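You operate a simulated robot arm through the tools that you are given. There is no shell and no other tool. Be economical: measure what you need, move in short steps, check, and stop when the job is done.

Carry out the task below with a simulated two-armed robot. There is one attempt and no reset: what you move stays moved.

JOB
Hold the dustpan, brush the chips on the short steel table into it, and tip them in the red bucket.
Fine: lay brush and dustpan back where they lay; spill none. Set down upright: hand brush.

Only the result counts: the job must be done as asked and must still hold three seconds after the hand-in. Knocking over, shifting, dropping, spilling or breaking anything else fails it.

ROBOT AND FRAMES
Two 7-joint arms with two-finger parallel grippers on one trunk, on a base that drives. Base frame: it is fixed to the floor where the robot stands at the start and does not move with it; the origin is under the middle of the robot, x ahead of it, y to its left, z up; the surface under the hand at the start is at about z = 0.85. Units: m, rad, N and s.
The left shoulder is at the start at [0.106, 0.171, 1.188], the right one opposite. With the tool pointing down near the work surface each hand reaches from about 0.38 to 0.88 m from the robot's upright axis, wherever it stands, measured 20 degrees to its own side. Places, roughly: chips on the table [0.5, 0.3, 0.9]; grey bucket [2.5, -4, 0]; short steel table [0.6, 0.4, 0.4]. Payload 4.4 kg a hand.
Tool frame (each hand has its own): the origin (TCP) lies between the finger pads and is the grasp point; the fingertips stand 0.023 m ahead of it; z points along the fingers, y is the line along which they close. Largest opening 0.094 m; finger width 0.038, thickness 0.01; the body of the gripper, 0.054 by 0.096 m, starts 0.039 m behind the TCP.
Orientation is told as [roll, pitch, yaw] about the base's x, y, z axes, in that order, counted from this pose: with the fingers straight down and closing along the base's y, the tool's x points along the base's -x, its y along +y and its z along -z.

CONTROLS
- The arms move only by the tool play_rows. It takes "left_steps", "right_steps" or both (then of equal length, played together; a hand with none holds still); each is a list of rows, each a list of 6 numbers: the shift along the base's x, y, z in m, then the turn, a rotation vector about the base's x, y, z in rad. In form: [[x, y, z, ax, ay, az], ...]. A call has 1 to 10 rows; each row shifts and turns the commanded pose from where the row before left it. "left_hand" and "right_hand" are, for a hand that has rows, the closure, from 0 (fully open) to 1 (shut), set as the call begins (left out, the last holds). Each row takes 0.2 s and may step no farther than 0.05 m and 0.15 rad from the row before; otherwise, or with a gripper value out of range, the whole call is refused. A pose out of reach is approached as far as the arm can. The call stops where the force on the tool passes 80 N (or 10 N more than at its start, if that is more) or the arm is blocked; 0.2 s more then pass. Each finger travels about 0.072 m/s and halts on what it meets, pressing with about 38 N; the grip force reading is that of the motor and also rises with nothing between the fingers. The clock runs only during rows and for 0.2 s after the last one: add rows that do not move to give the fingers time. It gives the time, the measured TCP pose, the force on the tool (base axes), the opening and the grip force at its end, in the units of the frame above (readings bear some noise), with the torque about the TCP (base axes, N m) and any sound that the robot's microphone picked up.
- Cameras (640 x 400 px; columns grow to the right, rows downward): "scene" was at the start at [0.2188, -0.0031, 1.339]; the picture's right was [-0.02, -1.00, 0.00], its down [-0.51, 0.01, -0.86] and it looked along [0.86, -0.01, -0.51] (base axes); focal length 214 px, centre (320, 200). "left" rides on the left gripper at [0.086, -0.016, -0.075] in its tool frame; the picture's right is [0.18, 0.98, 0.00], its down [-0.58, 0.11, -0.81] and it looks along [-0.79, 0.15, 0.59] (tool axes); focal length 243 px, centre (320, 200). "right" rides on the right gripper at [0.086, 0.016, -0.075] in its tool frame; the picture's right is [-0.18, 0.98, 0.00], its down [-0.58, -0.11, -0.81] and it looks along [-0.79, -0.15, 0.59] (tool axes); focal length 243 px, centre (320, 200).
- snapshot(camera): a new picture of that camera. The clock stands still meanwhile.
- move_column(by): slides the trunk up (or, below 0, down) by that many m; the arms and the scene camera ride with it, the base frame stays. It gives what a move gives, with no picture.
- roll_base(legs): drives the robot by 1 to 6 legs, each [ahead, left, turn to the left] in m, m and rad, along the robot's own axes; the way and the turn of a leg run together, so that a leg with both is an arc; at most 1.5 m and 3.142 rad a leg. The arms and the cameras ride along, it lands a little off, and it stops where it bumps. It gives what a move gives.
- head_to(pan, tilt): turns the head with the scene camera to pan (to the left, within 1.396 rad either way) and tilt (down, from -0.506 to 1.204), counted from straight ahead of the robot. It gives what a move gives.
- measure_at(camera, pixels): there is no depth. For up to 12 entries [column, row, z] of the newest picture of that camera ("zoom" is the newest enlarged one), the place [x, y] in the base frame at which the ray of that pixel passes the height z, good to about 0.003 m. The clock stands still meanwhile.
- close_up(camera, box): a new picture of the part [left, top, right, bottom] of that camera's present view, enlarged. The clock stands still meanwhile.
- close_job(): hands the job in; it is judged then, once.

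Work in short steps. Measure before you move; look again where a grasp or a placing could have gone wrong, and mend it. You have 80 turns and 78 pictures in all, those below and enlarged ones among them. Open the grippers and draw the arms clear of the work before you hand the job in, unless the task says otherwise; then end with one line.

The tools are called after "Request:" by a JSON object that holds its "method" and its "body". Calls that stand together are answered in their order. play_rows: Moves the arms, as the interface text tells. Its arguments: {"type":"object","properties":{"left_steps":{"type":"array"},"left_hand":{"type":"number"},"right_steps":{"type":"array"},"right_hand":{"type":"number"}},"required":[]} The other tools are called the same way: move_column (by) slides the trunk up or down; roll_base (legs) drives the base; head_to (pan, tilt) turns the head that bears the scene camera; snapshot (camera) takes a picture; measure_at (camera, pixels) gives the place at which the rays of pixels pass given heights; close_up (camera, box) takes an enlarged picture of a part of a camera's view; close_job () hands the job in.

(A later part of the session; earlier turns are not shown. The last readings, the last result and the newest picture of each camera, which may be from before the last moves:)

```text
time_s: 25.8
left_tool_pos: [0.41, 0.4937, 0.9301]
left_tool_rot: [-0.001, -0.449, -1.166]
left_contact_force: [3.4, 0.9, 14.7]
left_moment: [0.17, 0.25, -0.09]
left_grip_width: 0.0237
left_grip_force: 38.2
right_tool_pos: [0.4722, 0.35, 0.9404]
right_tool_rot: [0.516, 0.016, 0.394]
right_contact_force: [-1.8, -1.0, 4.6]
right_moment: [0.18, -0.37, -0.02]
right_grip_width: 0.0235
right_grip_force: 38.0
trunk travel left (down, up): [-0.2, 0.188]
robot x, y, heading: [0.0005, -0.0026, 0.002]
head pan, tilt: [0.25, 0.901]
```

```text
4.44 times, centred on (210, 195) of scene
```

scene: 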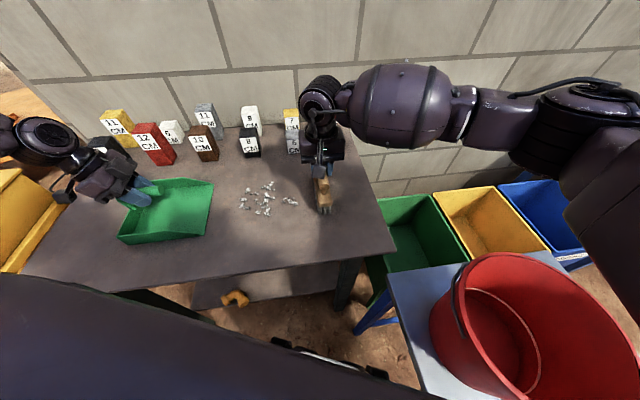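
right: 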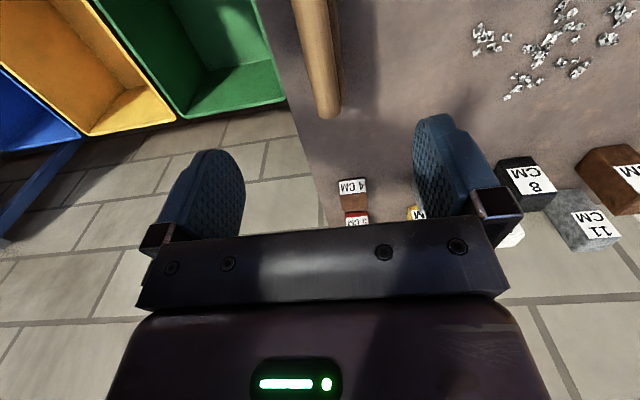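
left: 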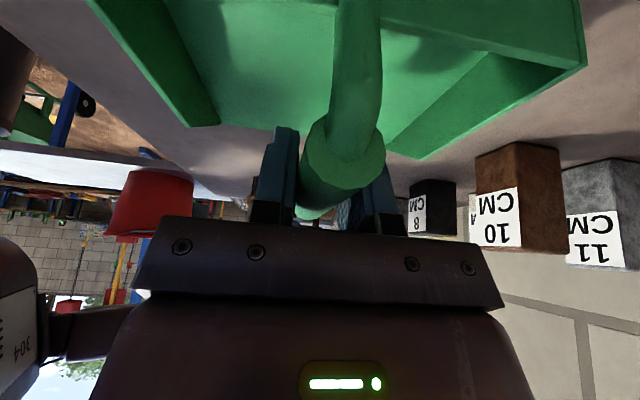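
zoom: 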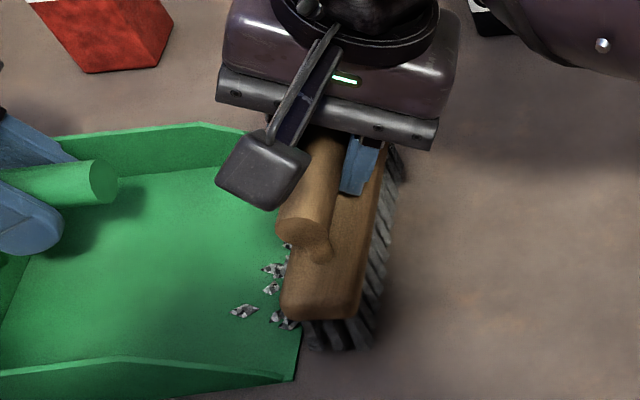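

Chips are passing onto the pan and the bristles are at the lip. I shift the brush 3 mm away from the far wall, raise it 3 mm for the pan floor and push 0.045 further in.

Request:
{"method": "play_rows", "body": {"right_steps": [[-0.0028, -0.0012, 0.0015, 0, 0, 0], [-0.0035, 0.0083, 0.001, 0, 0, 0], [-0.0035, 0.0083, 0.001, 0, 0, 0], [-0.0035, 0.0083, 0, 0, 0, 0], [-0.0035, 0.0083, 0, 0, 0, 0], [-0.0035, 0.0083, 0, 0, 0, 0]]}}

Request:
{"method": "close_up", "body": {"camera": "scene", "box": [140, 150, 280, 240]}}

```text
time_s: 27.2
left_tool_pos: [0.4095, 0.4914, 0.9305]
left_tool_rot: [-0.001, -0.449, -1.166]
left_contact_force: [0.2, -1.4, 20.9]
left_moment: [-0.09, -0.03, -0.05]
left_grip_width: 0.0238
left_grip_force: 38.3
right_tool_pos: [0.4629, 0.3843, 0.9415]
right_tool_rot: [0.511, 0.019, 0.376]
right_contact_force: [0.3, 0.9, -2.4]
right_moment: [-0.03, 0.04, -0.01]
right_grip_width: 0.0232
right_grip_force: 37.6
trunk travel left (down, up): [-0.2, 0.188]
robot x, y, heading: [-0.0026, 0.0006, -0.002]
head pan, tilt: [0.25, 0.901]
```

```text
4.44 times, centred on (210, 195) of scene
```

zoom: 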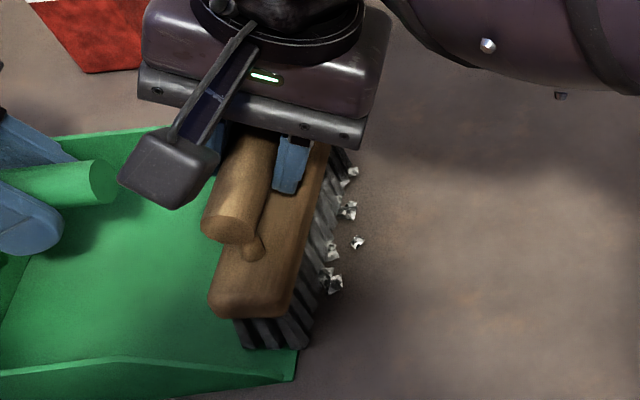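

Some chips (zoom 330–355,170–285) slipped under the raised brush. I lift the brush up and back to see everything, and straighten the roll in the air.

Request:
{"method": "play_rows", "body": {"right_steps": [[0, 0, 0.02, 0, 0, 0], [0, 0, 0.03, 0, 0, 0], [0.0116, -0.0277, 0, 0, 0, 0], [0.0116, -0.0277, 0, 0, 0, 0], [0.0116, -0.0277, 0, 0, 0, 0], [0.0116, -0.0277, 0, 0, 0, 0]]}}

Request:
{"method": "close_up", "body": {"camera": "scene", "box": [140, 140, 300, 240]}}

```text
time_s: 28.6
left_tool_pos: [0.4088, 0.4925, 0.9292]
left_tool_rot: [-0.002, -0.45, -1.163]
left_contact_force: [0.5, -2.6, 20.1]
left_moment: [0.95, 0.37, 0.16]
left_grip_width: 0.0235
left_grip_force: 38.6
right_tool_pos: [0.4977, 0.2796, 0.9922]
right_tool_rot: [0.512, 0.017, 0.397]
right_contact_force: [-0.1, 0.1, -1.4]
right_moment: [-0.07, -0.01, 0.0]
right_grip_width: 0.0233
right_grip_force: 38.2
trunk travel left (down, up): [-0.2, 0.188]
robot x, y, heading: [0.0021, -0.004, 0.001]
head pan, tilt: [0.25, 0.901]
```

```text
4.00 times, centred on (220, 190) of scene
```

zoom: 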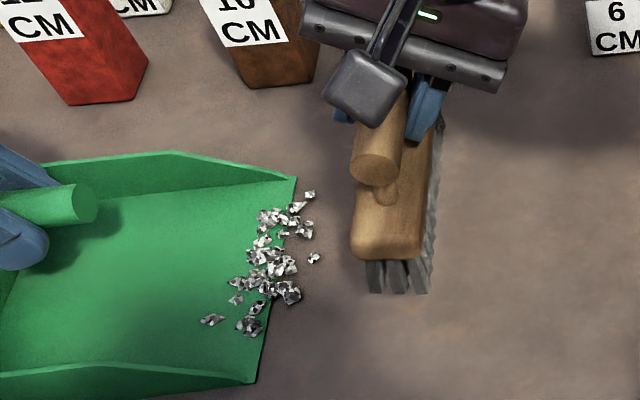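

The chips lie on and around the lip. The left moment shows the pan bears on its rear, so I tip its lip down 0.015 rad; the brush is lowered to contact for a second sweep.

Request:
{"method": "play_rows", "body": {"right_steps": [[0, 0, -0.03, 0, 0, 0], [0, 0, -0.018, 0, 0, 0], [0, 0, -0.003, 0, 0, 0], [0, 0, 0, 0, 0, 0]], "left_steps": [[0, 0, 0, 0.007, 0.003, 0], [0, 0, 0, 0.007, 0.003, 0], [0, 0, 0, 0, 0, 0], [0, 0, 0, 0, 0, 0]]}}

Request:
{"method": "play_rows", "body": {"right_steps": [[0, 0, -0.0015, 0, 0, 0], [0, 0, 0, 0, 0, 0]]}}

Request:
{"method": "close_up", "body": {"camera": "scene", "box": [160, 140, 300, 240]}}

```text
time_s: 29.6
left_tool_pos: [0.4092, 0.4936, 0.9288]
left_tool_rot: [0.001, -0.435, -1.165]
left_contact_force: [0.7, 1.3, 20.6]
left_moment: [-0.42, -0.19, -0.04]
left_grip_width: 0.0238
left_grip_force: 38.0
right_tool_pos: [0.4981, 0.2796, 0.9415]
right_tool_rot: [0.512, 0.015, 0.392]
right_contact_force: [0.3, 0.2, -1.6]
right_moment: [0.04, -0.03, 0.02]
right_grip_width: 0.0234
right_grip_force: 38.0
trunk travel left (down, up): [-0.2, 0.188]
robot x, y, heading: [0.0012, -0.0029, 0.001]
head pan, tilt: [0.25, 0.901]
```

```text
time_s: 30.2
left_tool_pos: [0.4076, 0.4935, 0.9294]
left_tool_rot: [0.0, -0.434, -1.165]
left_contact_force: [2.0, 1.7, 20.2]
left_moment: [0.03, 0.04, -0.08]
left_grip_width: 0.0237
left_grip_force: 38.0
right_tool_pos: [0.4992, 0.279, 0.939]
right_tool_rot: [0.513, 0.016, 0.395]
right_contact_force: [0.4, 0.0, -1.9]
right_moment: [-0.03, -0.01, 0.01]
right_grip_width: 0.0232
right_grip_force: 38.3
trunk travel left (down, up): [-0.2, 0.188]
robot x, y, heading: [-0.0004, -0.0015, 0.002]
head pan, tilt: [0.25, 0.901]
```

```text
4.00 times, centred on (230, 190) of scene
```

zoom: 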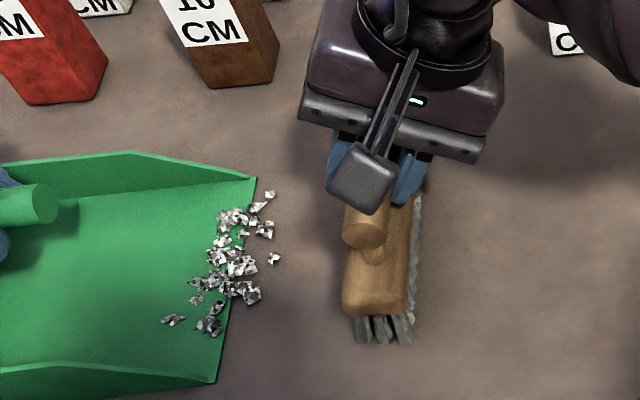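

Still free at 0.939; I lower on to feel contact.

Request:
{"method": "play_rows", "body": {"right_steps": [[0, 0, -0.0015, 0, 0, 0], [0, 0, 0, 0, 0, 0]]}}

Request:
{"method": "play_rows", "body": {"right_steps": [[0, 0, -0.001, 0, 0, 0], [0, 0, 0, 0, 0, 0]]}}

```text
time_s: 30.8
left_tool_pos: [0.4092, 0.4933, 0.9292]
left_tool_rot: [0.0, -0.435, -1.167]
left_contact_force: [4.1, 3.2, 14.2]
left_moment: [0.2, 0.06, -0.02]
left_grip_width: 0.0238
left_grip_force: 37.9
right_tool_pos: [0.4984, 0.2794, 0.9403]
right_tool_rot: [0.513, 0.016, 0.395]
right_contact_force: [-1.4, -1.7, 5.9]
right_moment: [0.05, -0.41, -0.09]
right_grip_width: 0.0231
right_grip_force: 38.3
trunk travel left (down, up): [-0.2, 0.188]
robot x, y, heading: [0.0015, 0.0002, -0.004]
head pan, tilt: [0.25, 0.901]
```

```text
time_s: 31.4
left_tool_pos: [0.4088, 0.4911, 0.93]
left_tool_rot: [-0.002, -0.435, -1.166]
left_contact_force: [3.0, 1.8, 6.2]
left_moment: [0.49, 0.05, -0.11]
left_grip_width: 0.0236
left_grip_force: 37.9
right_tool_pos: [0.4988, 0.2794, 0.9413]
right_tool_rot: [0.515, 0.014, 0.393]
right_contact_force: [1.0, -0.9, 20.9]
right_moment: [-0.21, 0.2, 0.12]
right_grip_width: 0.0232
right_grip_force: 38.0
trunk travel left (down, up): [-0.2, 0.188]
robot x, y, heading: [-0.0012, 0.0032, 0.003]
head pan, tilt: [0.25, 0.901]
```

Flat contact at about 20 N. I sweep 0.09 m to the lip, adding a little roll compensation on the way.

Request:
{"method": "play_rows", "body": {"right_steps": [[-0.0058, 0.0138, 0.0003, 0.018, 0.008, 0], [-0.0058, 0.0138, 0, 0.018, 0.008, 0], [-0.0058, 0.0138, -0.0002, 0.018, 0.008, 0], [-0.0058, 0.0138, 0, 0.018, 0.008, 0], [-0.0058, 0.0138, -0.0002, 0.018, 0.008, 0], [-0.0046, 0.0111, 0, 0.018, 0.008, 0]]}}

Request:
{"method": "close_up", "body": {"camera": "scene", "box": [140, 150, 280, 240]}}

```text
time_s: 32.8
left_tool_pos: [0.4089, 0.494, 0.9293]
left_tool_rot: [-0.002, -0.434, -1.166]
left_contact_force: [-4.6, -2.0, 12.1]
left_moment: [-0.32, -0.05, -0.07]
left_grip_width: 0.0238
left_grip_force: 37.7
right_tool_pos: [0.4658, 0.3595, 0.9379]
right_tool_rot: [0.632, 0.021, 0.395]
right_contact_force: [-0.8, -2.0, 3.2]
right_moment: [-0.02, -0.39, -0.15]
right_grip_width: 0.0231
right_grip_force: 37.4
trunk travel left (down, up): [-0.2, 0.188]
robot x, y, heading: [-0.0001, 0.0013, -0.002]
head pan, tilt: [0.25, 0.901]
```

```text
4.44 times, centred on (210, 195) of scene
```

zoom: 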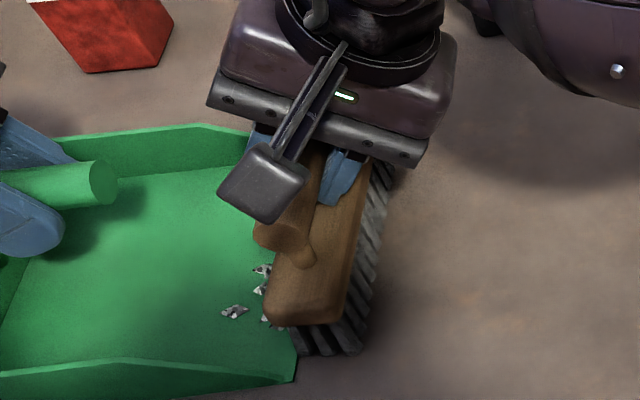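

The brush stands at the lip, no chips behind. The lip is thin, so I push on 0.045 m without raising.

Request:
{"method": "play_rows", "body": {"right_steps": [[-0.0035, 0.0083, 0, 0.018, 0.008, 0], [-0.0035, 0.0083, 0, 0.018, 0.008, 0], [-0.0035, 0.0083, 0, 0.018, 0.008, 0], [-0.0035, 0.0083, 0, 0.018, 0.008, 0], [-0.0035, 0.0083, 0, 0.018, 0.008, 0]]}}

Request:
{"method": "close_up", "body": {"camera": "scene", "box": [140, 150, 280, 240]}}

```text
time_s: 34.0
left_tool_pos: [0.4075, 0.4924, 0.9301]
left_tool_rot: [0.0, -0.434, -1.164]
left_contact_force: [9.6, 1.5, -14.4]
left_moment: [0.66, 0.32, 0.29]
left_grip_width: 0.0236
left_grip_force: 38.5
right_tool_pos: [0.4542, 0.397, 0.9387]
right_tool_rot: [0.724, 0.016, 0.388]
right_contact_force: [-13.6, -7.6, 36.0]
right_moment: [-0.09, 0.65, 0.28]
right_grip_width: 0.0231
right_grip_force: 38.0
trunk travel left (down, up): [-0.2, 0.188]
robot x, y, heading: [-0.0015, -0.0004, 0.001]
head pan, tilt: [0.25, 0.901]
```

```text
4.44 times, centred on (210, 195) of scene
```

zoom: 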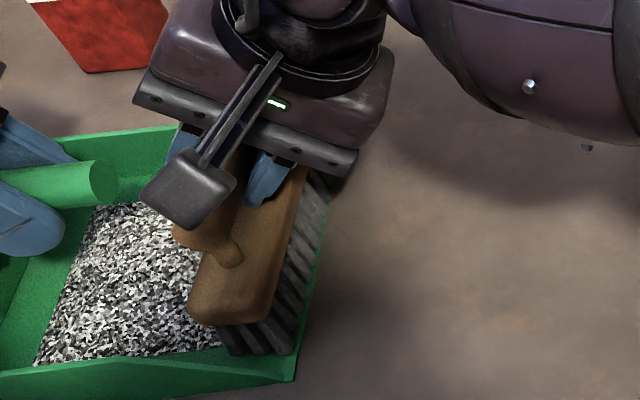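

The chips are now in the pan as a layer. I lift the brush straight up, then back, and look for leftovers.

Request:
{"method": "play_rows", "body": {"right_steps": [[0, 0, 0.02, 0, 0, 0], [0, 0, 0.03, 0, 0, 0], [0, 0, 0.02, 0, 0, 0], [0.0155, -0.0369, 0, 0, 0, 0], [0.0155, -0.0369, 0, 0, 0, 0], [0.0155, -0.0369, 0, 0, 0, 0], [0.0155, -0.0369, 0, 0, 0, 0], [0.0155, -0.0369, 0, 0, 0, 0]]}}

Request:
{"method": "close_up", "body": {"camera": "scene", "box": [130, 140, 330, 265]}}

Request:
{"method": "snapshot", "body": {"camera": "scene"}}

```text
time_s: 35.8
left_tool_pos: [0.4109, 0.494, 0.9286]
left_tool_rot: [-0.002, -0.435, -1.165]
left_contact_force: [0.4, -2.0, 15.3]
left_moment: [0.73, 0.33, 0.33]
left_grip_width: 0.0238
left_grip_force: 38.4
right_tool_pos: [0.5245, 0.2173, 1.0083]
right_tool_rot: [0.73, 0.021, 0.4]
right_contact_force: [-0.4, 0.6, -3.2]
right_moment: [-0.01, -0.02, 0.01]
right_grip_width: 0.023
right_grip_force: 38.3
trunk travel left (down, up): [-0.2, 0.188]
robot x, y, heading: [0.004, 0.0006, -0.002]
head pan, tilt: [0.25, 0.901]
```

```text
3.20 times, centred on (230, 202) of scene
```

zoom: 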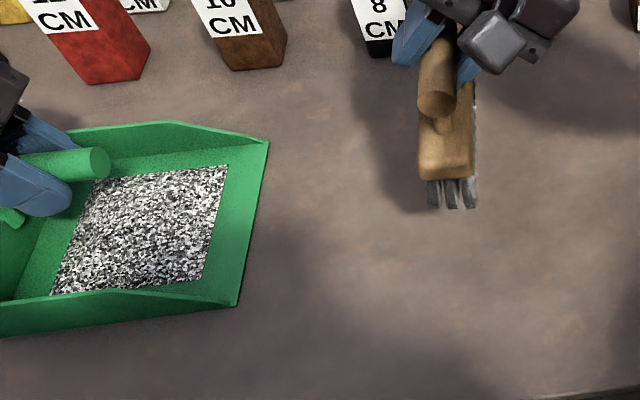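

```text
42 pictures are left
```

scene: 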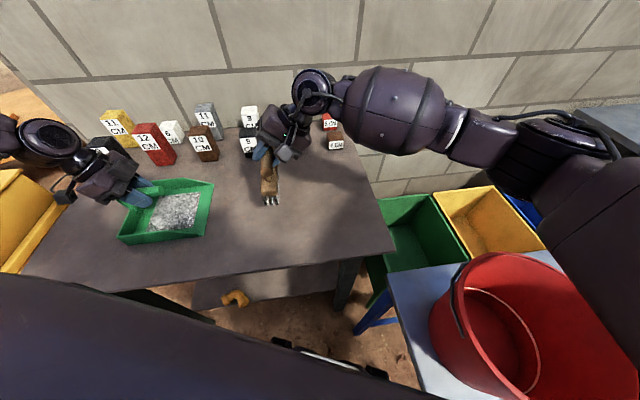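

The table is clean and all chips are in the pan. I carry the brush to above its home spot (TCP 0.542, 0.0015) and look at its tilt.

Request:
{"method": "play_rows", "body": {"right_steps": [[0.0035, -0.0432, 0, 0, 0, 0], [0.0035, -0.0432, 0, 0, 0, 0], [0.0035, -0.0432, 0, 0, 0, 0], [0.0035, -0.0432, 0, 0, 0, 0], [0.0035, -0.043, 0, 0, 0, 0], [0, 0, -0.03, 0, 0, 0]]}}

Request:
{"method": "close_up", "body": {"camera": "scene", "box": [320, 140, 420, 240]}}

Request:
{"method": "snapshot", "body": {"camera": "right"}}

```text
time_s: 37.2
left_tool_pos: [0.4089, 0.492, 0.9293]
left_tool_rot: [-0.002, -0.435, -1.164]
left_contact_force: [-0.6, -2.3, 14.0]
left_moment: [0.65, 0.28, 0.27]
left_grip_width: 0.0238
left_grip_force: 38.2
right_tool_pos: [0.5416, -0.0028, 0.976]
right_tool_rot: [0.729, 0.021, 0.398]
right_contact_force: [0.0, 0.3, -1.8]
right_moment: [0.02, 0.02, 0.0]
right_grip_width: 0.0229
right_grip_force: 38.0
trunk travel left (down, up): [-0.2, 0.188]
robot x, y, heading: [0.0012, -0.0017, -0.003]
head pan, tilt: [0.25, 0.901]
```

```text
4.00 times, centred on (370, 190) of scene
```

zoom: 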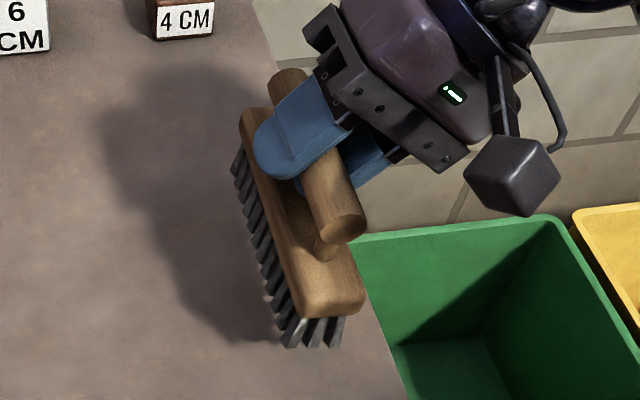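

```text
40 pictures are left
```

right: 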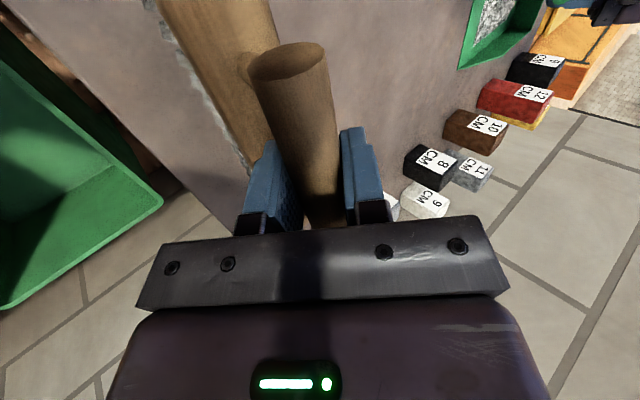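

I measure the handle end and bristle end to get the remaining tilt.

Request:
{"method": "close_up", "body": {"camera": "scene", "box": [345, 175, 395, 235]}}

```text
6.67 times, centred on (370, 205) of scene
```

zoom: 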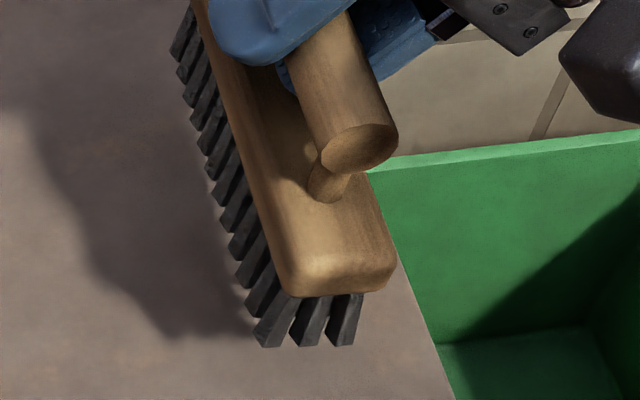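

Request:
{"method": "measure_at", "body": {"camera": "zoom", "pixels": [[358, 150, 0.978], [305, 345, 0.885], [270, 345, 0.885], [340, 345, 0.885], [345, 285, 0.922]]}}

```text
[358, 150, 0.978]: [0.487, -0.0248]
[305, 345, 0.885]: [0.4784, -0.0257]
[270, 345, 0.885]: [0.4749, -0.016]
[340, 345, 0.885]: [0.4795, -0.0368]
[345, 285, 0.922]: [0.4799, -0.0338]
```

Tilt is only ≈0.03 rad and the position is 5 mm off. I correct both and lower to nearly touching.

Request:
{"method": "play_rows", "body": {"right_steps": [[-0.002, 0.005, 0, -0.0277, -0.0117, 0], [0, 0, -0.015, 0, 0, 0], [0, 0, -0.013, 0, 0, 0], [0, 0, -0.004, 0, 0, 0], [0, 0, 0, 0, 0, 0]]}}

```text
time_s: 38.4
left_tool_pos: [0.4084, 0.4928, 0.9275]
left_tool_rot: [-0.001, -0.436, -1.166]
left_contact_force: [-1.1, -3.0, 11.8]
left_moment: [0.02, -0.01, 0.09]
left_grip_width: 0.0235
left_grip_force: 38.0
right_tool_pos: [0.5397, 0.0055, 0.9443]
right_tool_rot: [0.701, 0.021, 0.397]
right_contact_force: [-0.4, -1.3, -1.6]
right_moment: [0.02, 0.03, 0.02]
right_grip_width: 0.0234
right_grip_force: 38.4
trunk travel left (down, up): [-0.2, 0.188]
robot x, y, heading: [0.0001, 0.0007, 0.003]
head pan, tilt: [0.25, 0.901]
```

Not yet touching; I lower in small steps until contact.

Request:
{"method": "play_rows", "body": {"right_steps": [[0, -0.001, -0.002, 0, 0, 0], [0, 0, 0, 0, 0, 0]]}}

Request:
{"method": "play_rows", "body": {"right_steps": [[0, 0, -0.0015, 0, 0, 0], [0, 0, 0, 0, 0, 0]]}}

Request:
{"method": "close_up", "body": {"camera": "scene", "box": [345, 175, 395, 235]}}

```text
time_s: 39.0
left_tool_pos: [0.4096, 0.4931, 0.9297]
left_tool_rot: [-0.001, -0.434, -1.166]
left_contact_force: [-1.5, -3.7, 11.4]
left_moment: [-0.02, 0.0, 0.07]
left_grip_width: 0.0235
left_grip_force: 38.2
right_tool_pos: [0.5411, 0.0048, 0.9432]
right_tool_rot: [0.699, 0.021, 0.398]
right_contact_force: [-0.6, 0.6, -2.1]
right_moment: [0.02, 0.01, -0.01]
right_grip_width: 0.0229
right_grip_force: 38.0
trunk travel left (down, up): [-0.2, 0.188]
robot x, y, heading: [-0.001, -0.0017, 0.005]
head pan, tilt: [0.25, 0.901]
```

```text
time_s: 39.6
left_tool_pos: [0.4087, 0.4929, 0.9288]
left_tool_rot: [-0.003, -0.434, -1.167]
left_contact_force: [-2.6, -3.8, 11.1]
left_moment: [-0.01, 0.0, 0.05]
left_grip_width: 0.0238
left_grip_force: 38.2
right_tool_pos: [0.5422, 0.0033, 0.9426]
right_tool_rot: [0.699, 0.021, 0.398]
right_contact_force: [-0.3, 0.3, -2.6]
right_moment: [0.0, -0.04, 0.03]
right_grip_width: 0.0233
right_grip_force: 38.2
trunk travel left (down, up): [-0.2, 0.188]
robot x, y, heading: [-0.0002, 0.0008, 0.004]
head pan, tilt: [0.25, 0.901]
```

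```text
6.67 times, centred on (370, 205) of scene
```

zoom: 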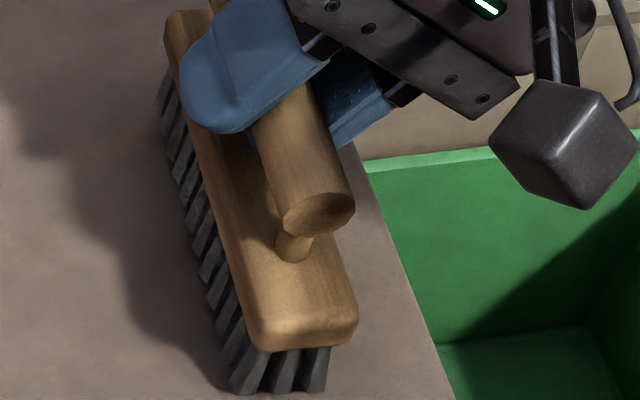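

Shadow shows a tiny gap still. I lower on.

Request:
{"method": "play_rows", "body": {"right_steps": [[0, 0, -0.0015, 0, 0, 0], [0, 0, 0, 0, 0, 0]]}}

Request:
{"method": "play_rows", "body": {"right_steps": [[0, 0, -0.0015, 0, 0, 0], [0, 0, 0, 0, 0, 0]]}}

```text
time_s: 40.2
left_tool_pos: [0.4094, 0.4934, 0.9295]
left_tool_rot: [-0.003, -0.433, -1.167]
left_contact_force: [-1.1, -3.6, 10.5]
left_moment: [0.0, -0.01, 0.05]
left_grip_width: 0.0236
left_grip_force: 38.3
right_tool_pos: [0.5412, 0.0036, 0.9403]
right_tool_rot: [0.7, 0.021, 0.398]
right_contact_force: [0.3, -0.5, -2.0]
right_moment: [0.02, 0.05, 0.02]
right_grip_width: 0.023
right_grip_force: 37.4
trunk travel left (down, up): [-0.2, 0.188]
robot x, y, heading: [0.0029, -0.0004, 0.002]
head pan, tilt: [0.25, 0.901]
```

```text
time_s: 40.8
left_tool_pos: [0.4085, 0.4932, 0.9287]
left_tool_rot: [-0.002, -0.434, -1.166]
left_contact_force: [-1.5, -3.7, 9.4]
left_moment: [0.08, 0.01, 0.04]
left_grip_width: 0.0238
left_grip_force: 38.3
right_tool_pos: [0.5403, 0.0044, 0.939]
right_tool_rot: [0.699, 0.022, 0.398]
right_contact_force: [0.6, -0.2, -2.3]
right_moment: [0.02, 0.0, 0.01]
right_grip_width: 0.0233
right_grip_force: 37.8
trunk travel left (down, up): [-0.2, 0.188]
robot x, y, heading: [-0.0025, 0.0014, 0.002]
head pan, tilt: [0.25, 0.901]
```

Request:
{"method": "play_rows", "body": {"right_steps": [[0, 0, -0.0015, 0, 0, 0], [0, 0, 0, 0, 0, 0]]}}

Request:
{"method": "play_rows", "body": {"right_steps": [[0, 0, -0.001, 0, 0, 0], [0, 0, 0, 0, 0, 0]]}}

Request:
{"method": "close_up", "body": {"camera": "scene", "box": [340, 175, 400, 245]}}

```text
time_s: 41.4
left_tool_pos: [0.4099, 0.4937, 0.93]
left_tool_rot: [-0.001, -0.435, -1.166]
left_contact_force: [-1.5, -2.7, 10.5]
left_moment: [0.08, 0.0, 0.07]
left_grip_width: 0.0235
left_grip_force: 38.1
right_tool_pos: [0.5396, 0.0041, 0.9379]
right_tool_rot: [0.698, 0.02, 0.398]
right_contact_force: [-0.4, 0.4, -2.5]
right_moment: [-0.03, -0.01, 0.01]
right_grip_width: 0.0229
right_grip_force: 38.3
trunk travel left (down, up): [-0.2, 0.188]
robot x, y, heading: [-0.0008, 0.0022, 0.003]
head pan, tilt: [0.25, 0.901]
```

```text
time_s: 42.0
left_tool_pos: [0.4082, 0.4929, 0.9304]
left_tool_rot: [-0.002, -0.435, -1.166]
left_contact_force: [0.7, -3.2, 6.6]
left_moment: [0.24, 0.11, 0.03]
left_grip_width: 0.0236
left_grip_force: 37.7
right_tool_pos: [0.54, 0.0033, 0.9371]
right_tool_rot: [0.7, 0.02, 0.399]
right_contact_force: [-1.8, -0.3, 2.7]
right_moment: [0.0, -0.21, -0.05]
right_grip_width: 0.0232
right_grip_force: 38.0
trunk travel left (down, up): [-0.2, 0.188]
robot x, y, heading: [-0.0007, -0.0002, 0.001]
head pan, tilt: [0.25, 0.901]
```

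```text
5.71 times, centred on (370, 210) of scene
```

zoom: 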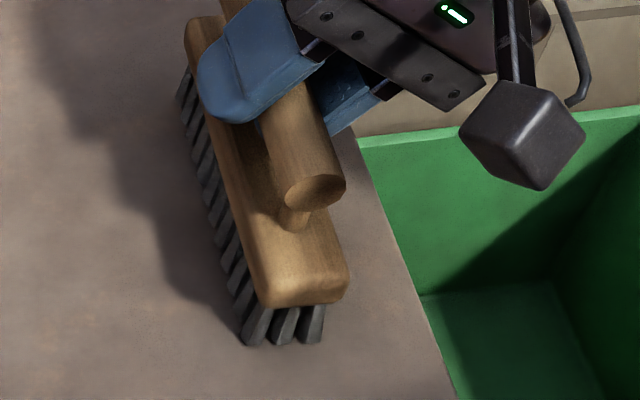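

Touching now (2.7 N). I check the placing against the original footprint and handle end.

Request:
{"method": "measure_at", "body": {"camera": "zoom", "pixels": [[245, 345, 0.85], [322, 342, 0.85], [284, 344, 0.85], [315, 190, 0.945], [345, 285, 0.88]]}}

Request:
{"method": "play_rows", "body": {"right_steps": [[0, 0, -0.0008, 0.002, -0.0046, 0], [0, 0, 0, 0, 0, 0]]}}

```text
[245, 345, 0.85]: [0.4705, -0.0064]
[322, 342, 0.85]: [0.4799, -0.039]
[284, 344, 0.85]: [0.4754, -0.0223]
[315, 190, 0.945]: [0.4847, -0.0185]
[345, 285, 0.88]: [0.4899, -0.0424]
```

```text
time_s: 42.6
left_tool_pos: [0.4075, 0.4932, 0.9301]
left_tool_rot: [0.0, -0.434, -1.166]
left_contact_force: [0.9, -0.8, 2.1]
left_moment: [0.17, 0.05, -0.01]
left_grip_width: 0.0237
left_grip_force: 37.5
right_tool_pos: [0.5405, 0.0049, 0.936]
right_tool_rot: [0.701, 0.016, 0.397]
right_contact_force: [-1.7, -3.0, 10.3]
right_moment: [-0.24, -0.01, 0.02]
right_grip_width: 0.0233
right_grip_force: 38.0
trunk travel left (down, up): [-0.2, 0.188]
robot x, y, heading: [0.0027, 0.0019, 0.0]
head pan, tilt: [0.25, 0.901]
```

Placement matches the original within 4 mm and the brush is upright. I open only slightly (to ~0.034, since the leaned rear finger is near the block), wait, then draw back along the tool axis.

Request:
{"method": "play_rows", "body": {"right_hand": 0.64, "right_steps": [[0, 0, 0, 0, 0, 0], [0, 0, 0, 0, 0, 0]]}}

Request:
{"method": "close_up", "body": {"camera": "scene", "box": [340, 165, 400, 245]}}

```text
time_s: 43.2
left_tool_pos: [0.408, 0.4934, 0.9288]
left_tool_rot: [-0.002, -0.433, -1.165]
left_contact_force: [-0.9, 1.2, 0.1]
left_moment: [0.31, 0.14, 0.01]
left_grip_width: 0.0235
left_grip_force: 38.3
right_tool_pos: [0.5407, 0.0055, 0.9359]
right_tool_rot: [0.701, 0.015, 0.399]
right_contact_force: [-2.7, 1.7, 19.1]
right_moment: [0.11, -0.21, 0.0]
right_grip_width: 0.0272
right_grip_force: 0.1
trunk travel left (down, up): [-0.2, 0.188]
robot x, y, heading: [0.0017, 0.0026, 0.001]
head pan, tilt: [0.25, 0.901]
```

```text
5.00 times, centred on (370, 205) of scene
```

zoom: 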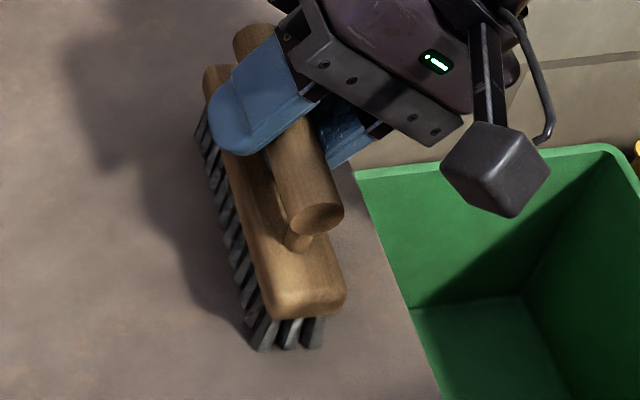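

The rear finger is resting on the block (19 N, width 0.027). I draw back along the tool axis in small steps.

Request:
{"method": "play_rows", "body": {"right_steps": [[0.001, -0.0024, 0.004, 0, 0, 0], [0.0025, -0.006, 0.0077, 0, 0, 0], [0.005, -0.012, 0.0153, 0, 0, 0], [0.0075, -0.0178, 0.023, 0, 0, 0], [0.0075, -0.0178, 0.023, 0, 0, 0]]}}

Request:
{"method": "close_up", "body": {"camera": "scene", "box": [330, 140, 410, 245]}}

```text
time_s: 44.4
left_tool_pos: [0.4089, 0.4948, 0.9282]
left_tool_rot: [-0.002, -0.434, -1.166]
left_contact_force: [-2.0, 2.4, 11.9]
left_moment: [0.3, 0.12, 0.07]
left_grip_width: 0.0234
left_grip_force: 37.4
right_tool_pos: [0.5648, -0.0519, 1.0072]
right_tool_rot: [0.697, 0.017, 0.397]
right_contact_force: [0.0, -0.2, -0.2]
right_moment: [-0.02, 0.01, 0.0]
right_grip_width: 0.0338
right_grip_force: 0.1
trunk travel left (down, up): [-0.2, 0.188]
robot x, y, heading: [-0.0011, 0.001, -0.004]
head pan, tilt: [0.25, 0.901]
```

```text
3.81 times, centred on (370, 192) of scene
```

zoom: 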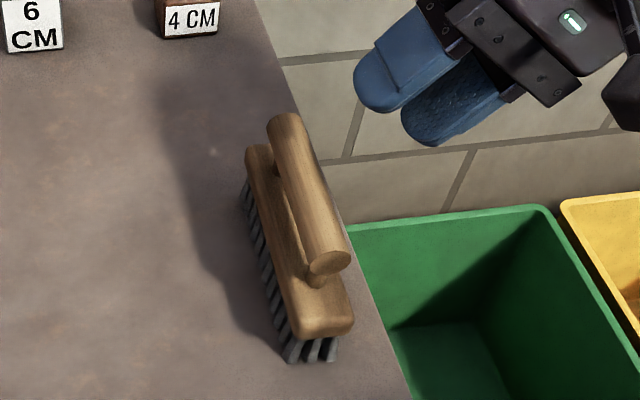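

The brush stands upright and free. I check its place, then move the right arm up and out to the right, away from the bucket area.

Request:
{"method": "measure_at", "body": {"camera": "zoom", "pixels": [[289, 362, 0.85], [336, 360, 0.85], [332, 262, 0.945], [285, 122, 0.945]]}}

Request:
{"method": "play_rows", "body": {"right_steps": [[0.0, -0.02, 0.04, 0, 0, 0], [0.0, -0.02, 0.04, -0.138, -0.058, 0], [0.0, -0.02, 0.04, -0.138, -0.058, 0], [0.0, -0.03, 0.03, -0.138, -0.058, 0], [0.0, -0.045, 0.02, -0.138, -0.058, 0], [0.0, -0.045, 0, 0, 0, 0], [0.0, -0.045, 0, 0, 0, 0], [0.0, -0.045, 0, 0, 0, 0], [0, -0.045, 0, 0, 0, 0], [0, -0.045, 0, 0, 0, 0]]}}

Request:
{"method": "head_to", "body": {"pan": -0.4, "tilt": 1.0}}

Request:
{"method": "snapshot", "body": {"camera": "scene"}}

```text
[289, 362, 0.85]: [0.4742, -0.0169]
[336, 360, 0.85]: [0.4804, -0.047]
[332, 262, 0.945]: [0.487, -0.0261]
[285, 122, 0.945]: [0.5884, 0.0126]
```

```text
time_s: 46.6
left_tool_pos: [0.4083, 0.4935, 0.9286]
left_tool_rot: [-0.002, -0.434, -1.164]
left_contact_force: [-1.2, -3.1, 12.8]
left_moment: [0.56, -0.05, 0.3]
left_grip_width: 0.0237
left_grip_force: 38.4
right_tool_pos: [0.5655, -0.4119, 1.1789]
right_tool_rot: [0.099, 0.014, 0.387]
right_contact_force: [0.3, -0.2, 0.3]
right_moment: [0.01, 0.02, 0.02]
right_grip_width: 0.0339
right_grip_force: 0.0
trunk travel left (down, up): [-0.2, 0.188]
robot x, y, heading: [0.0009, -0.0039, -0.0]
head pan, tilt: [0.25, 0.901]
```

```text
time_s: 47.7
left_tool_pos: [0.4086, 0.4935, 0.9289]
left_tool_rot: [-0.001, -0.435, -1.167]
left_contact_force: [-2.5, -2.3, 9.0]
left_moment: [-0.01, 0.02, 0.08]
left_grip_width: 0.024
left_grip_force: 38.3
right_tool_pos: [0.5655, -0.4117, 1.1789]
right_tool_rot: [0.1, 0.014, 0.386]
right_contact_force: [-0.3, 0.2, -1.1]
right_moment: [0.0, -0.03, 0.0]
right_grip_width: 0.0338
right_grip_force: 0.1
trunk travel left (down, up): [-0.2, 0.188]
robot x, y, heading: [-0.0032, 0.0015, -0.001]
head pan, tilt: [-0.4, 1.0]
```

```text
34 pictures are left
```

scene: 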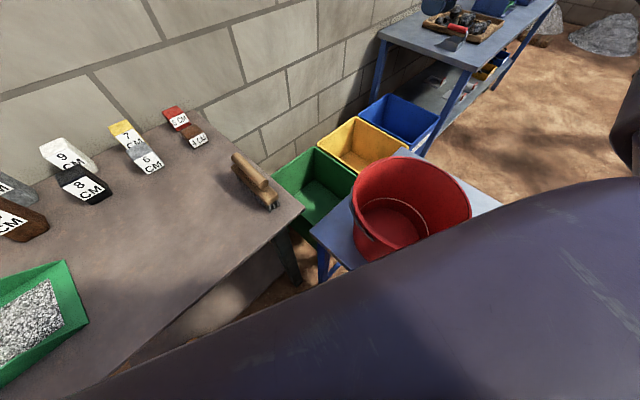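

The brush is ~9 mm from its original place, acceptable. I need the bucket's rim position, so I take a right camera picture to triangulate.

Request:
{"method": "snapshot", "body": {"camera": "right"}}

Request:
{"method": "close_up", "body": {"camera": "scene", "box": [300, 140, 500, 280]}}

```text
33 pictures are left
```

right: 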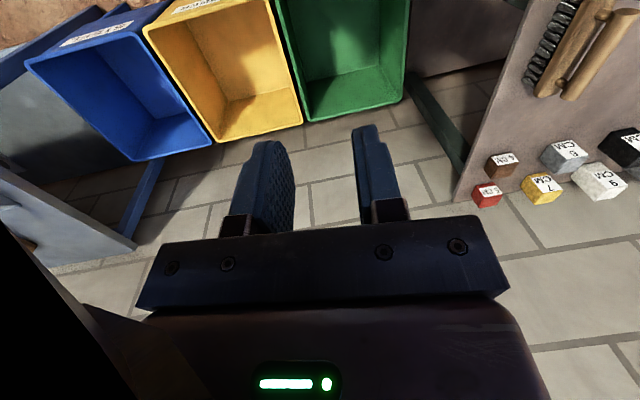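

```text
2.86 times, centred on (400, 210) of scene
```

zoom: 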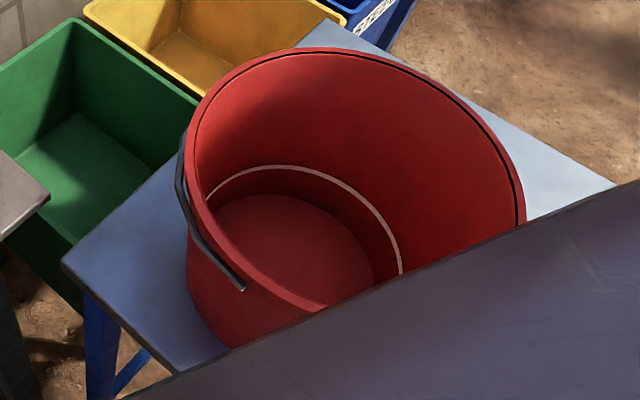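

I draw the right arm back to about (0.2,−0.54,1.25), clear of the bucket, and use its camera there.

Request:
{"method": "play_rows", "body": {"right_steps": [[-0.036, -0.013, 0.007, 0, 0, 0], [-0.036, -0.013, 0.007, 0, 0, 0], [-0.036, -0.013, 0.007, 0, 0, 0], [-0.036, -0.013, 0.007, 0, 0, 0], [-0.036, -0.013, 0.007, 0, 0, 0], [-0.036, -0.013, 0.007, 0, 0, 0], [-0.036, -0.013, 0.007, 0, 0, 0], [-0.036, -0.013, 0.007, 0, 0, 0], [-0.036, -0.013, 0.007, 0, 0, 0], [-0.036, -0.013, 0.007, 0, 0, 0]]}}

Request:
{"method": "snapshot", "body": {"camera": "right"}}

Request:
{"method": "snapshot", "body": {"camera": "scene"}}

```text
time_s: 49.9
left_tool_pos: [0.4079, 0.493, 0.9293]
left_tool_rot: [-0.001, -0.436, -1.167]
left_contact_force: [-2.0, 3.2, 8.3]
left_moment: [0.94, 0.14, 0.08]
left_grip_width: 0.0238
left_grip_force: 37.6
right_tool_pos: [0.2277, -0.4593, 1.2389]
right_tool_rot: [0.101, 0.016, 0.386]
right_contact_force: [-0.2, 0.7, 0.2]
right_moment: [0.01, -0.01, 0.02]
right_grip_width: 0.0336
right_grip_force: 0.0
right hand out of reach, approached as far as the arm can: row 7, 8, 9, 10
trunk travel left (down, up): [-0.2, 0.188]
robot x, y, heading: [0.0006, 0.0028, -0.003]
head pan, tilt: [-0.4, 1.0]
```

```text
31 pictures are left
```

right: 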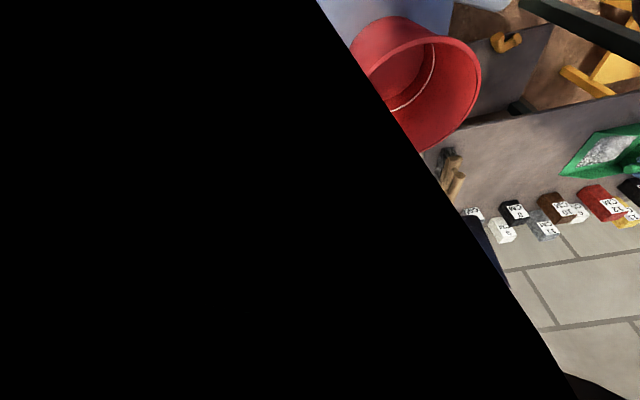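

```text
30 pictures are left
```

scene: 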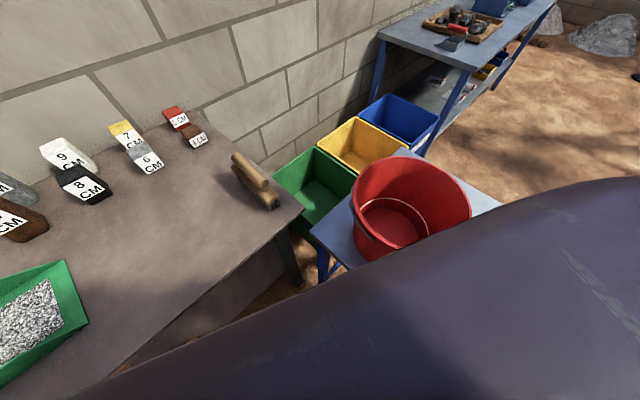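

I measure rim points at a few heights in both views: right (480,85), (425,150); scene (352,205), (405,158), (470,213).

Request:
{"method": "measure_at", "body": {"camera": "right", "pixels": [[480, 85, 0.6], [480, 85, 0.7], [480, 85, 0.8], [480, 85, 0.9], [455, 43, 0.7], [455, 43, 0.8], [425, 150, 0.7], [425, 150, 0.8], [405, 34, 0.7], [405, 34, 0.8]]}}

Request:
{"method": "measure_at", "body": {"camera": "scene", "pixels": [[351, 200, 0.6], [351, 200, 0.7], [351, 200, 0.8], [351, 200, 0.9], [405, 157, 0.7], [405, 157, 0.8], [471, 213, 0.7], [471, 213, 0.8], [365, 242, 0.7], [365, 242, 0.8]]}}

```text
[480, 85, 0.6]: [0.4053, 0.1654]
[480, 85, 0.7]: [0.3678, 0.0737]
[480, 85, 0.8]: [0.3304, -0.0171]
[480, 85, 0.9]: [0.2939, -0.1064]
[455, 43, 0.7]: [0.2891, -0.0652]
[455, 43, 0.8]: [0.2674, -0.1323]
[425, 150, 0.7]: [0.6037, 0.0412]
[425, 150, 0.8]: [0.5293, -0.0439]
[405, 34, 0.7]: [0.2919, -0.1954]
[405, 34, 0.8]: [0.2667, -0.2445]
```

```text
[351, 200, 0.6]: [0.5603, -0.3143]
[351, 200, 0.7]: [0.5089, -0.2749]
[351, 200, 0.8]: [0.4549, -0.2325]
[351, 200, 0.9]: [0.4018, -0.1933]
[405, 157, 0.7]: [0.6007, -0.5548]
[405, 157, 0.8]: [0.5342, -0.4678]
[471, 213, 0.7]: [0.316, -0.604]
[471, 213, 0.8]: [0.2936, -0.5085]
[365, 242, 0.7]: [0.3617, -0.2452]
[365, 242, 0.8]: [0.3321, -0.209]
```

The rim is at z≈0.96, centre ≈(0.335,−0.26), radius ≈0.11 — close to the robot, so I'll back up and turn right later. First I lift the pan gently with the lip raised 0.2 rad.

Request:
{"method": "play_rows", "body": {"left_steps": [[0, 0, 0.01, 0, 0, 0], [0, 0, 0.015, -0.037, -0.0155, 0], [0, 0, 0.02, -0.037, -0.0155, 0], [0, 0, 0.025, -0.037, -0.0155, 0], [0, 0, 0.025, -0.037, -0.0155, 0], [0, 0, 0.025, -0.037, -0.0155, 0], [0, 0, 0.025, 0, 0, 0], [0, 0, 0.025, 0, 0, 0], [0, 0, 0.02, 0, 0, 0], [0, 0, 0.01, 0, 0, 0]]}}

Request:
{"method": "head_to", "body": {"pan": 0.6, "tilt": 0.8}}

Request:
{"method": "snapshot", "body": {"camera": "scene"}}

```text
time_s: 52.1
left_tool_pos: [0.4087, 0.494, 1.1291]
left_tool_rot: [-0.005, -0.635, -1.165]
left_contact_force: [0.5, 0.1, -3.7]
left_moment: [0.11, 0.0, 0.01]
left_grip_width: 0.0236
left_grip_force: 38.4
right_tool_pos: [0.2283, -0.4608, 1.2382]
right_tool_rot: [0.098, 0.015, 0.385]
right_contact_force: [-0.5, 0.1, -0.5]
right_moment: [-0.01, -0.01, -0.02]
right_grip_width: 0.0341
right_grip_force: 0.0
trunk travel left (down, up): [-0.2, 0.188]
robot x, y, heading: [0.0043, 0.0033, -0.002]
head pan, tilt: [-0.4, 1.0]
```

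```text
time_s: 53.3
left_tool_pos: [0.41, 0.4943, 1.1281]
left_tool_rot: [-0.005, -0.636, -1.164]
left_contact_force: [0.8, -0.5, -2.7]
left_moment: [0.07, 0.01, 0.0]
left_grip_width: 0.0236
left_grip_force: 37.7
right_tool_pos: [0.2279, -0.4592, 1.2383]
right_tool_rot: [0.099, 0.014, 0.385]
right_contact_force: [-0.3, 0.1, 0.6]
right_moment: [0.01, 0.02, 0.03]
right_grip_width: 0.034
right_grip_force: 0.1
trunk travel left (down, up): [-0.2, 0.188]
robot x, y, heading: [-0.0019, 0.0005, 0.002]
head pan, tilt: [0.6, 0.799]
```

```text
29 pictures are left
```

scene: 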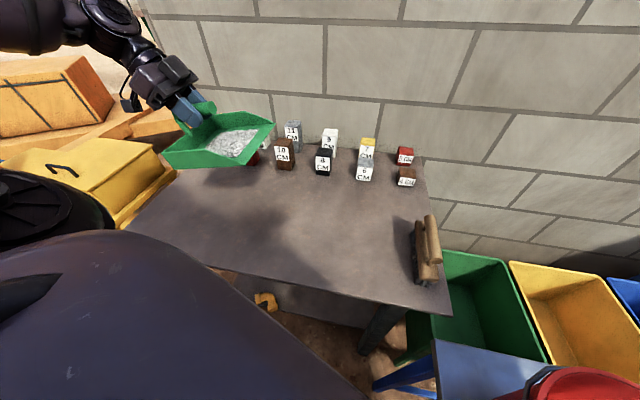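

The pan is up, level and loaded. Before driving I look to the right and rear for obstacles.

Request:
{"method": "head_to", "body": {"pan": -1.39, "tilt": 0.8}}

Request:
{"method": "snapshot", "body": {"camera": "scene"}}

Request:
{"method": "head_to", "body": {"pan": 1.39, "tilt": 0.8}}

Request:
{"method": "snapshot", "body": {"camera": "scene"}}

```text
time_s: 55.3
left_tool_pos: [0.4089, 0.4948, 1.1276]
left_tool_rot: [-0.006, -0.636, -1.165]
left_contact_force: [-0.3, -0.2, -3.1]
left_moment: [0.03, 0.01, 0.01]
left_grip_width: 0.0233
left_grip_force: 38.0
right_tool_pos: [0.2285, -0.4594, 1.2389]
right_tool_rot: [0.101, 0.013, 0.384]
right_contact_force: [-0.5, 0.1, 1.0]
right_moment: [0.02, 0.01, -0.02]
right_grip_width: 0.0337
right_grip_force: 0.1
trunk travel left (down, up): [-0.2, 0.188]
robot x, y, heading: [-0.0034, -0.0008, 0.0]
head pan, tilt: [-1.389, 0.799]
```

```text
28 pictures are left
```

scene: 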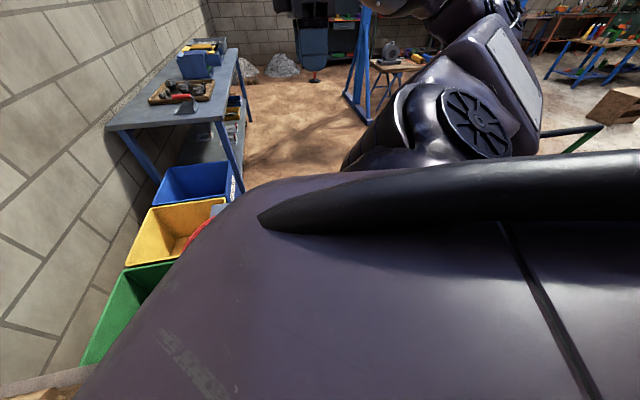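

```text
time_s: 57.7
left_tool_pos: [0.4095, 0.4938, 1.1288]
left_tool_rot: [-0.006, -0.634, -1.166]
left_contact_force: [0.7, 0.8, -3.4]
left_moment: [0.06, 0.0, 0.01]
left_grip_width: 0.0233
left_grip_force: 38.2
right_tool_pos: [0.229, -0.4602, 1.2385]
right_tool_rot: [0.1, 0.015, 0.386]
right_contact_force: [0.4, 0.1, -0.2]
right_moment: [0.01, -0.01, -0.03]
right_grip_width: 0.0336
right_grip_force: 0.1
trunk travel left (down, up): [-0.2, 0.188]
robot x, y, heading: [-0.0007, 0.001, -0.008]
head pan, tilt: [1.389, 0.799]
```

```text
27 pictures are left
```

scene: 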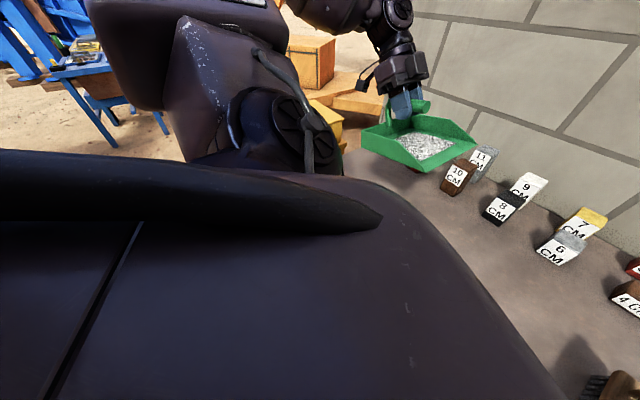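

Space is open around. I back up 0.2 m, then turn right in two legs.

Request:
{"method": "roll_base", "body": {"legs": [[-0.2, 0, 0], [0, 0, -0.35], [0, 0, -0.35]]}}

Request:
{"method": "head_to", "body": {"pan": 0.1, "tilt": 0.8}}

Request:
{"method": "snapshot", "body": {"camera": "scene"}}

```text
time_s: 61.5
left_tool_pos: [0.4339, 0.1144, 1.1287]
left_tool_rot: [-0.005, -0.636, -1.864]
left_contact_force: [0.2, -0.1, -2.8]
left_moment: [0.1, -0.05, 0.01]
left_grip_width: 0.0236
left_grip_force: 38.0
right_tool_pos: [-0.3197, -0.498, 1.2384]
right_tool_rot: [0.099, 0.014, -0.313]
right_contact_force: [0.1, -0.3, -0.2]
right_moment: [0.02, 0.01, 0.01]
right_grip_width: 0.0339
right_grip_force: 0.1
trunk travel left (down, up): [-0.2, 0.188]
robot x, y, heading: [-0.2006, 0.0011, -0.706]
head pan, tilt: [1.389, 0.799]
```

```text
time_s: 62.9
left_tool_pos: [0.4332, 0.1148, 1.1277]
left_tool_rot: [-0.006, -0.636, -1.865]
left_contact_force: [0.2, 0.0, -3.0]
left_moment: [0.07, 0.0, 0.0]
left_grip_width: 0.0237
left_grip_force: 38.4
right_tool_pos: [-0.3216, -0.4987, 1.2392]
right_tool_rot: [0.1, 0.014, -0.315]
right_contact_force: [-0.7, -0.4, 0.5]
right_moment: [-0.01, 0.01, 0.01]
right_grip_width: 0.0337
right_grip_force: 0.0
trunk travel left (down, up): [-0.2, 0.188]
robot x, y, heading: [-0.2004, 0.0018, -0.701]
head pan, tilt: [0.099, 0.799]
```

```text
26 pictures are left
```

scene: 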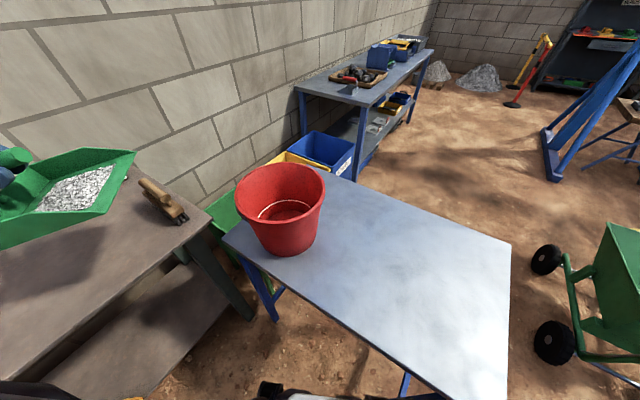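

Clear view of the bucket now. I zoom in to measure its rim.

Request:
{"method": "close_up", "body": {"camera": "scene", "box": [200, 150, 360, 265]}}

```text
3.48 times, centred on (280, 208) of scene
```

zoom: 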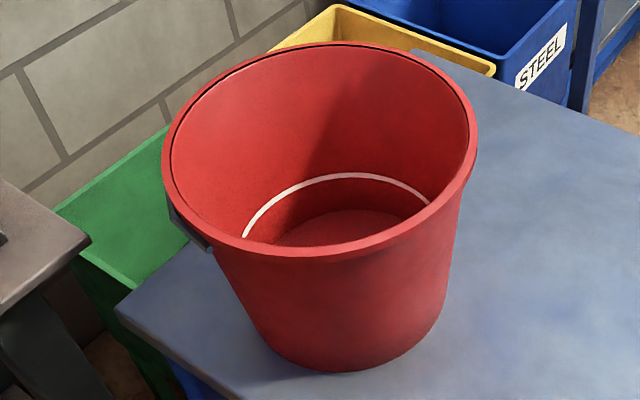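

Request:
{"method": "measure_at", "body": {"camera": "zoom", "pixels": [[163, 155, 0.8], [163, 155, 0.95], [477, 140, 0.8], [477, 140, 0.95], [325, 43, 0.8], [325, 43, 0.95], [315, 257, 0.8], [315, 257, 0.95], [115, 310, 0.6], [115, 310, 0.7], [412, 50, 0.6], [412, 50, 0.7]]}}

```text
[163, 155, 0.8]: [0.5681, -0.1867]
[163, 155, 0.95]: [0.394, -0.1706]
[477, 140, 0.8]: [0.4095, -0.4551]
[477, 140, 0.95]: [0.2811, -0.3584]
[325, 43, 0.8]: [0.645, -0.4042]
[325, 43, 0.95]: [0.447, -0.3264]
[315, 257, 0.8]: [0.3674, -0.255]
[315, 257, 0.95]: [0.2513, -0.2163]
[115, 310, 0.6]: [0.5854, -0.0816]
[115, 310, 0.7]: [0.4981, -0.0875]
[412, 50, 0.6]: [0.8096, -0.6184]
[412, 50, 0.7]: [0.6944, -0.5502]
```

Rim: z≈0.957, centre ≈(0.336,−0.265), inner radius ≈0.105. The pan now points along (−0.29,−0.96); I move it smoothly so that its lip comes over the bucket (TCP 0.380,−0.122).

Request:
{"method": "play_rows", "body": {"left_steps": [[-0.003, -0.015, 0, 0, 0, 0], [-0.006, -0.026, 0, 0, 0, 0], [-0.006, -0.028, 0, 0, 0, 0], [-0.006, -0.028, 0, 0, 0, 0], [-0.006, -0.028, 0, 0, 0, 0], [-0.006, -0.028, 0, 0, 0, 0], [-0.006, -0.028, 0, 0, 0, 0], [-0.006, -0.026, 0, 0, 0, 0], [-0.005, -0.018, 0, 0, 0, 0], [-0.003, -0.012, 0, 0, 0, 0]]}}

Request:
{"method": "snapshot", "body": {"camera": "scene"}}

Request:
{"method": "snapshot", "body": {"camera": "left"}}

```text
time_s: 65.1
left_tool_pos: [0.3805, -0.1211, 1.1293]
left_tool_rot: [-0.007, -0.636, -1.863]
left_contact_force: [0.4, 0.1, -3.0]
left_moment: [0.06, -0.02, 0.01]
left_grip_width: 0.0236
left_grip_force: 37.5
right_tool_pos: [-0.3208, -0.4979, 1.2381]
right_tool_rot: [0.099, 0.014, -0.315]
right_contact_force: [0.1, -0.2, 0.3]
right_moment: [-0.02, -0.03, -0.02]
right_grip_width: 0.0336
right_grip_force: 0.0
trunk travel left (down, up): [-0.2, 0.188]
robot x, y, heading: [-0.1976, 0.0018, -0.702]
head pan, tilt: [0.099, 0.799]
```

```text
24 pictures are left
```

scene: 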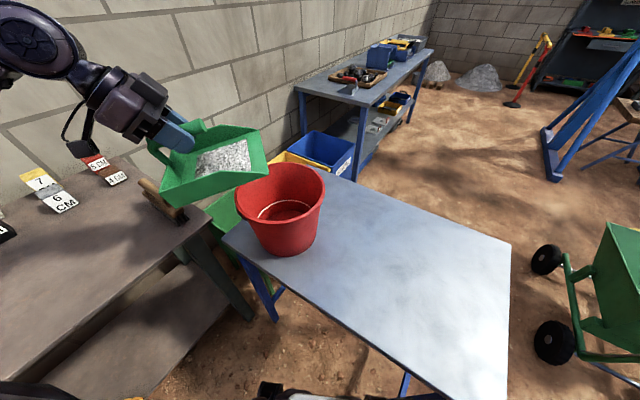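

```text
23 pictures are left
```

left: 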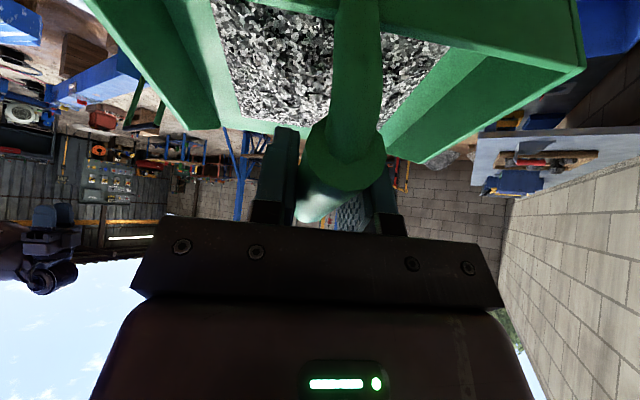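

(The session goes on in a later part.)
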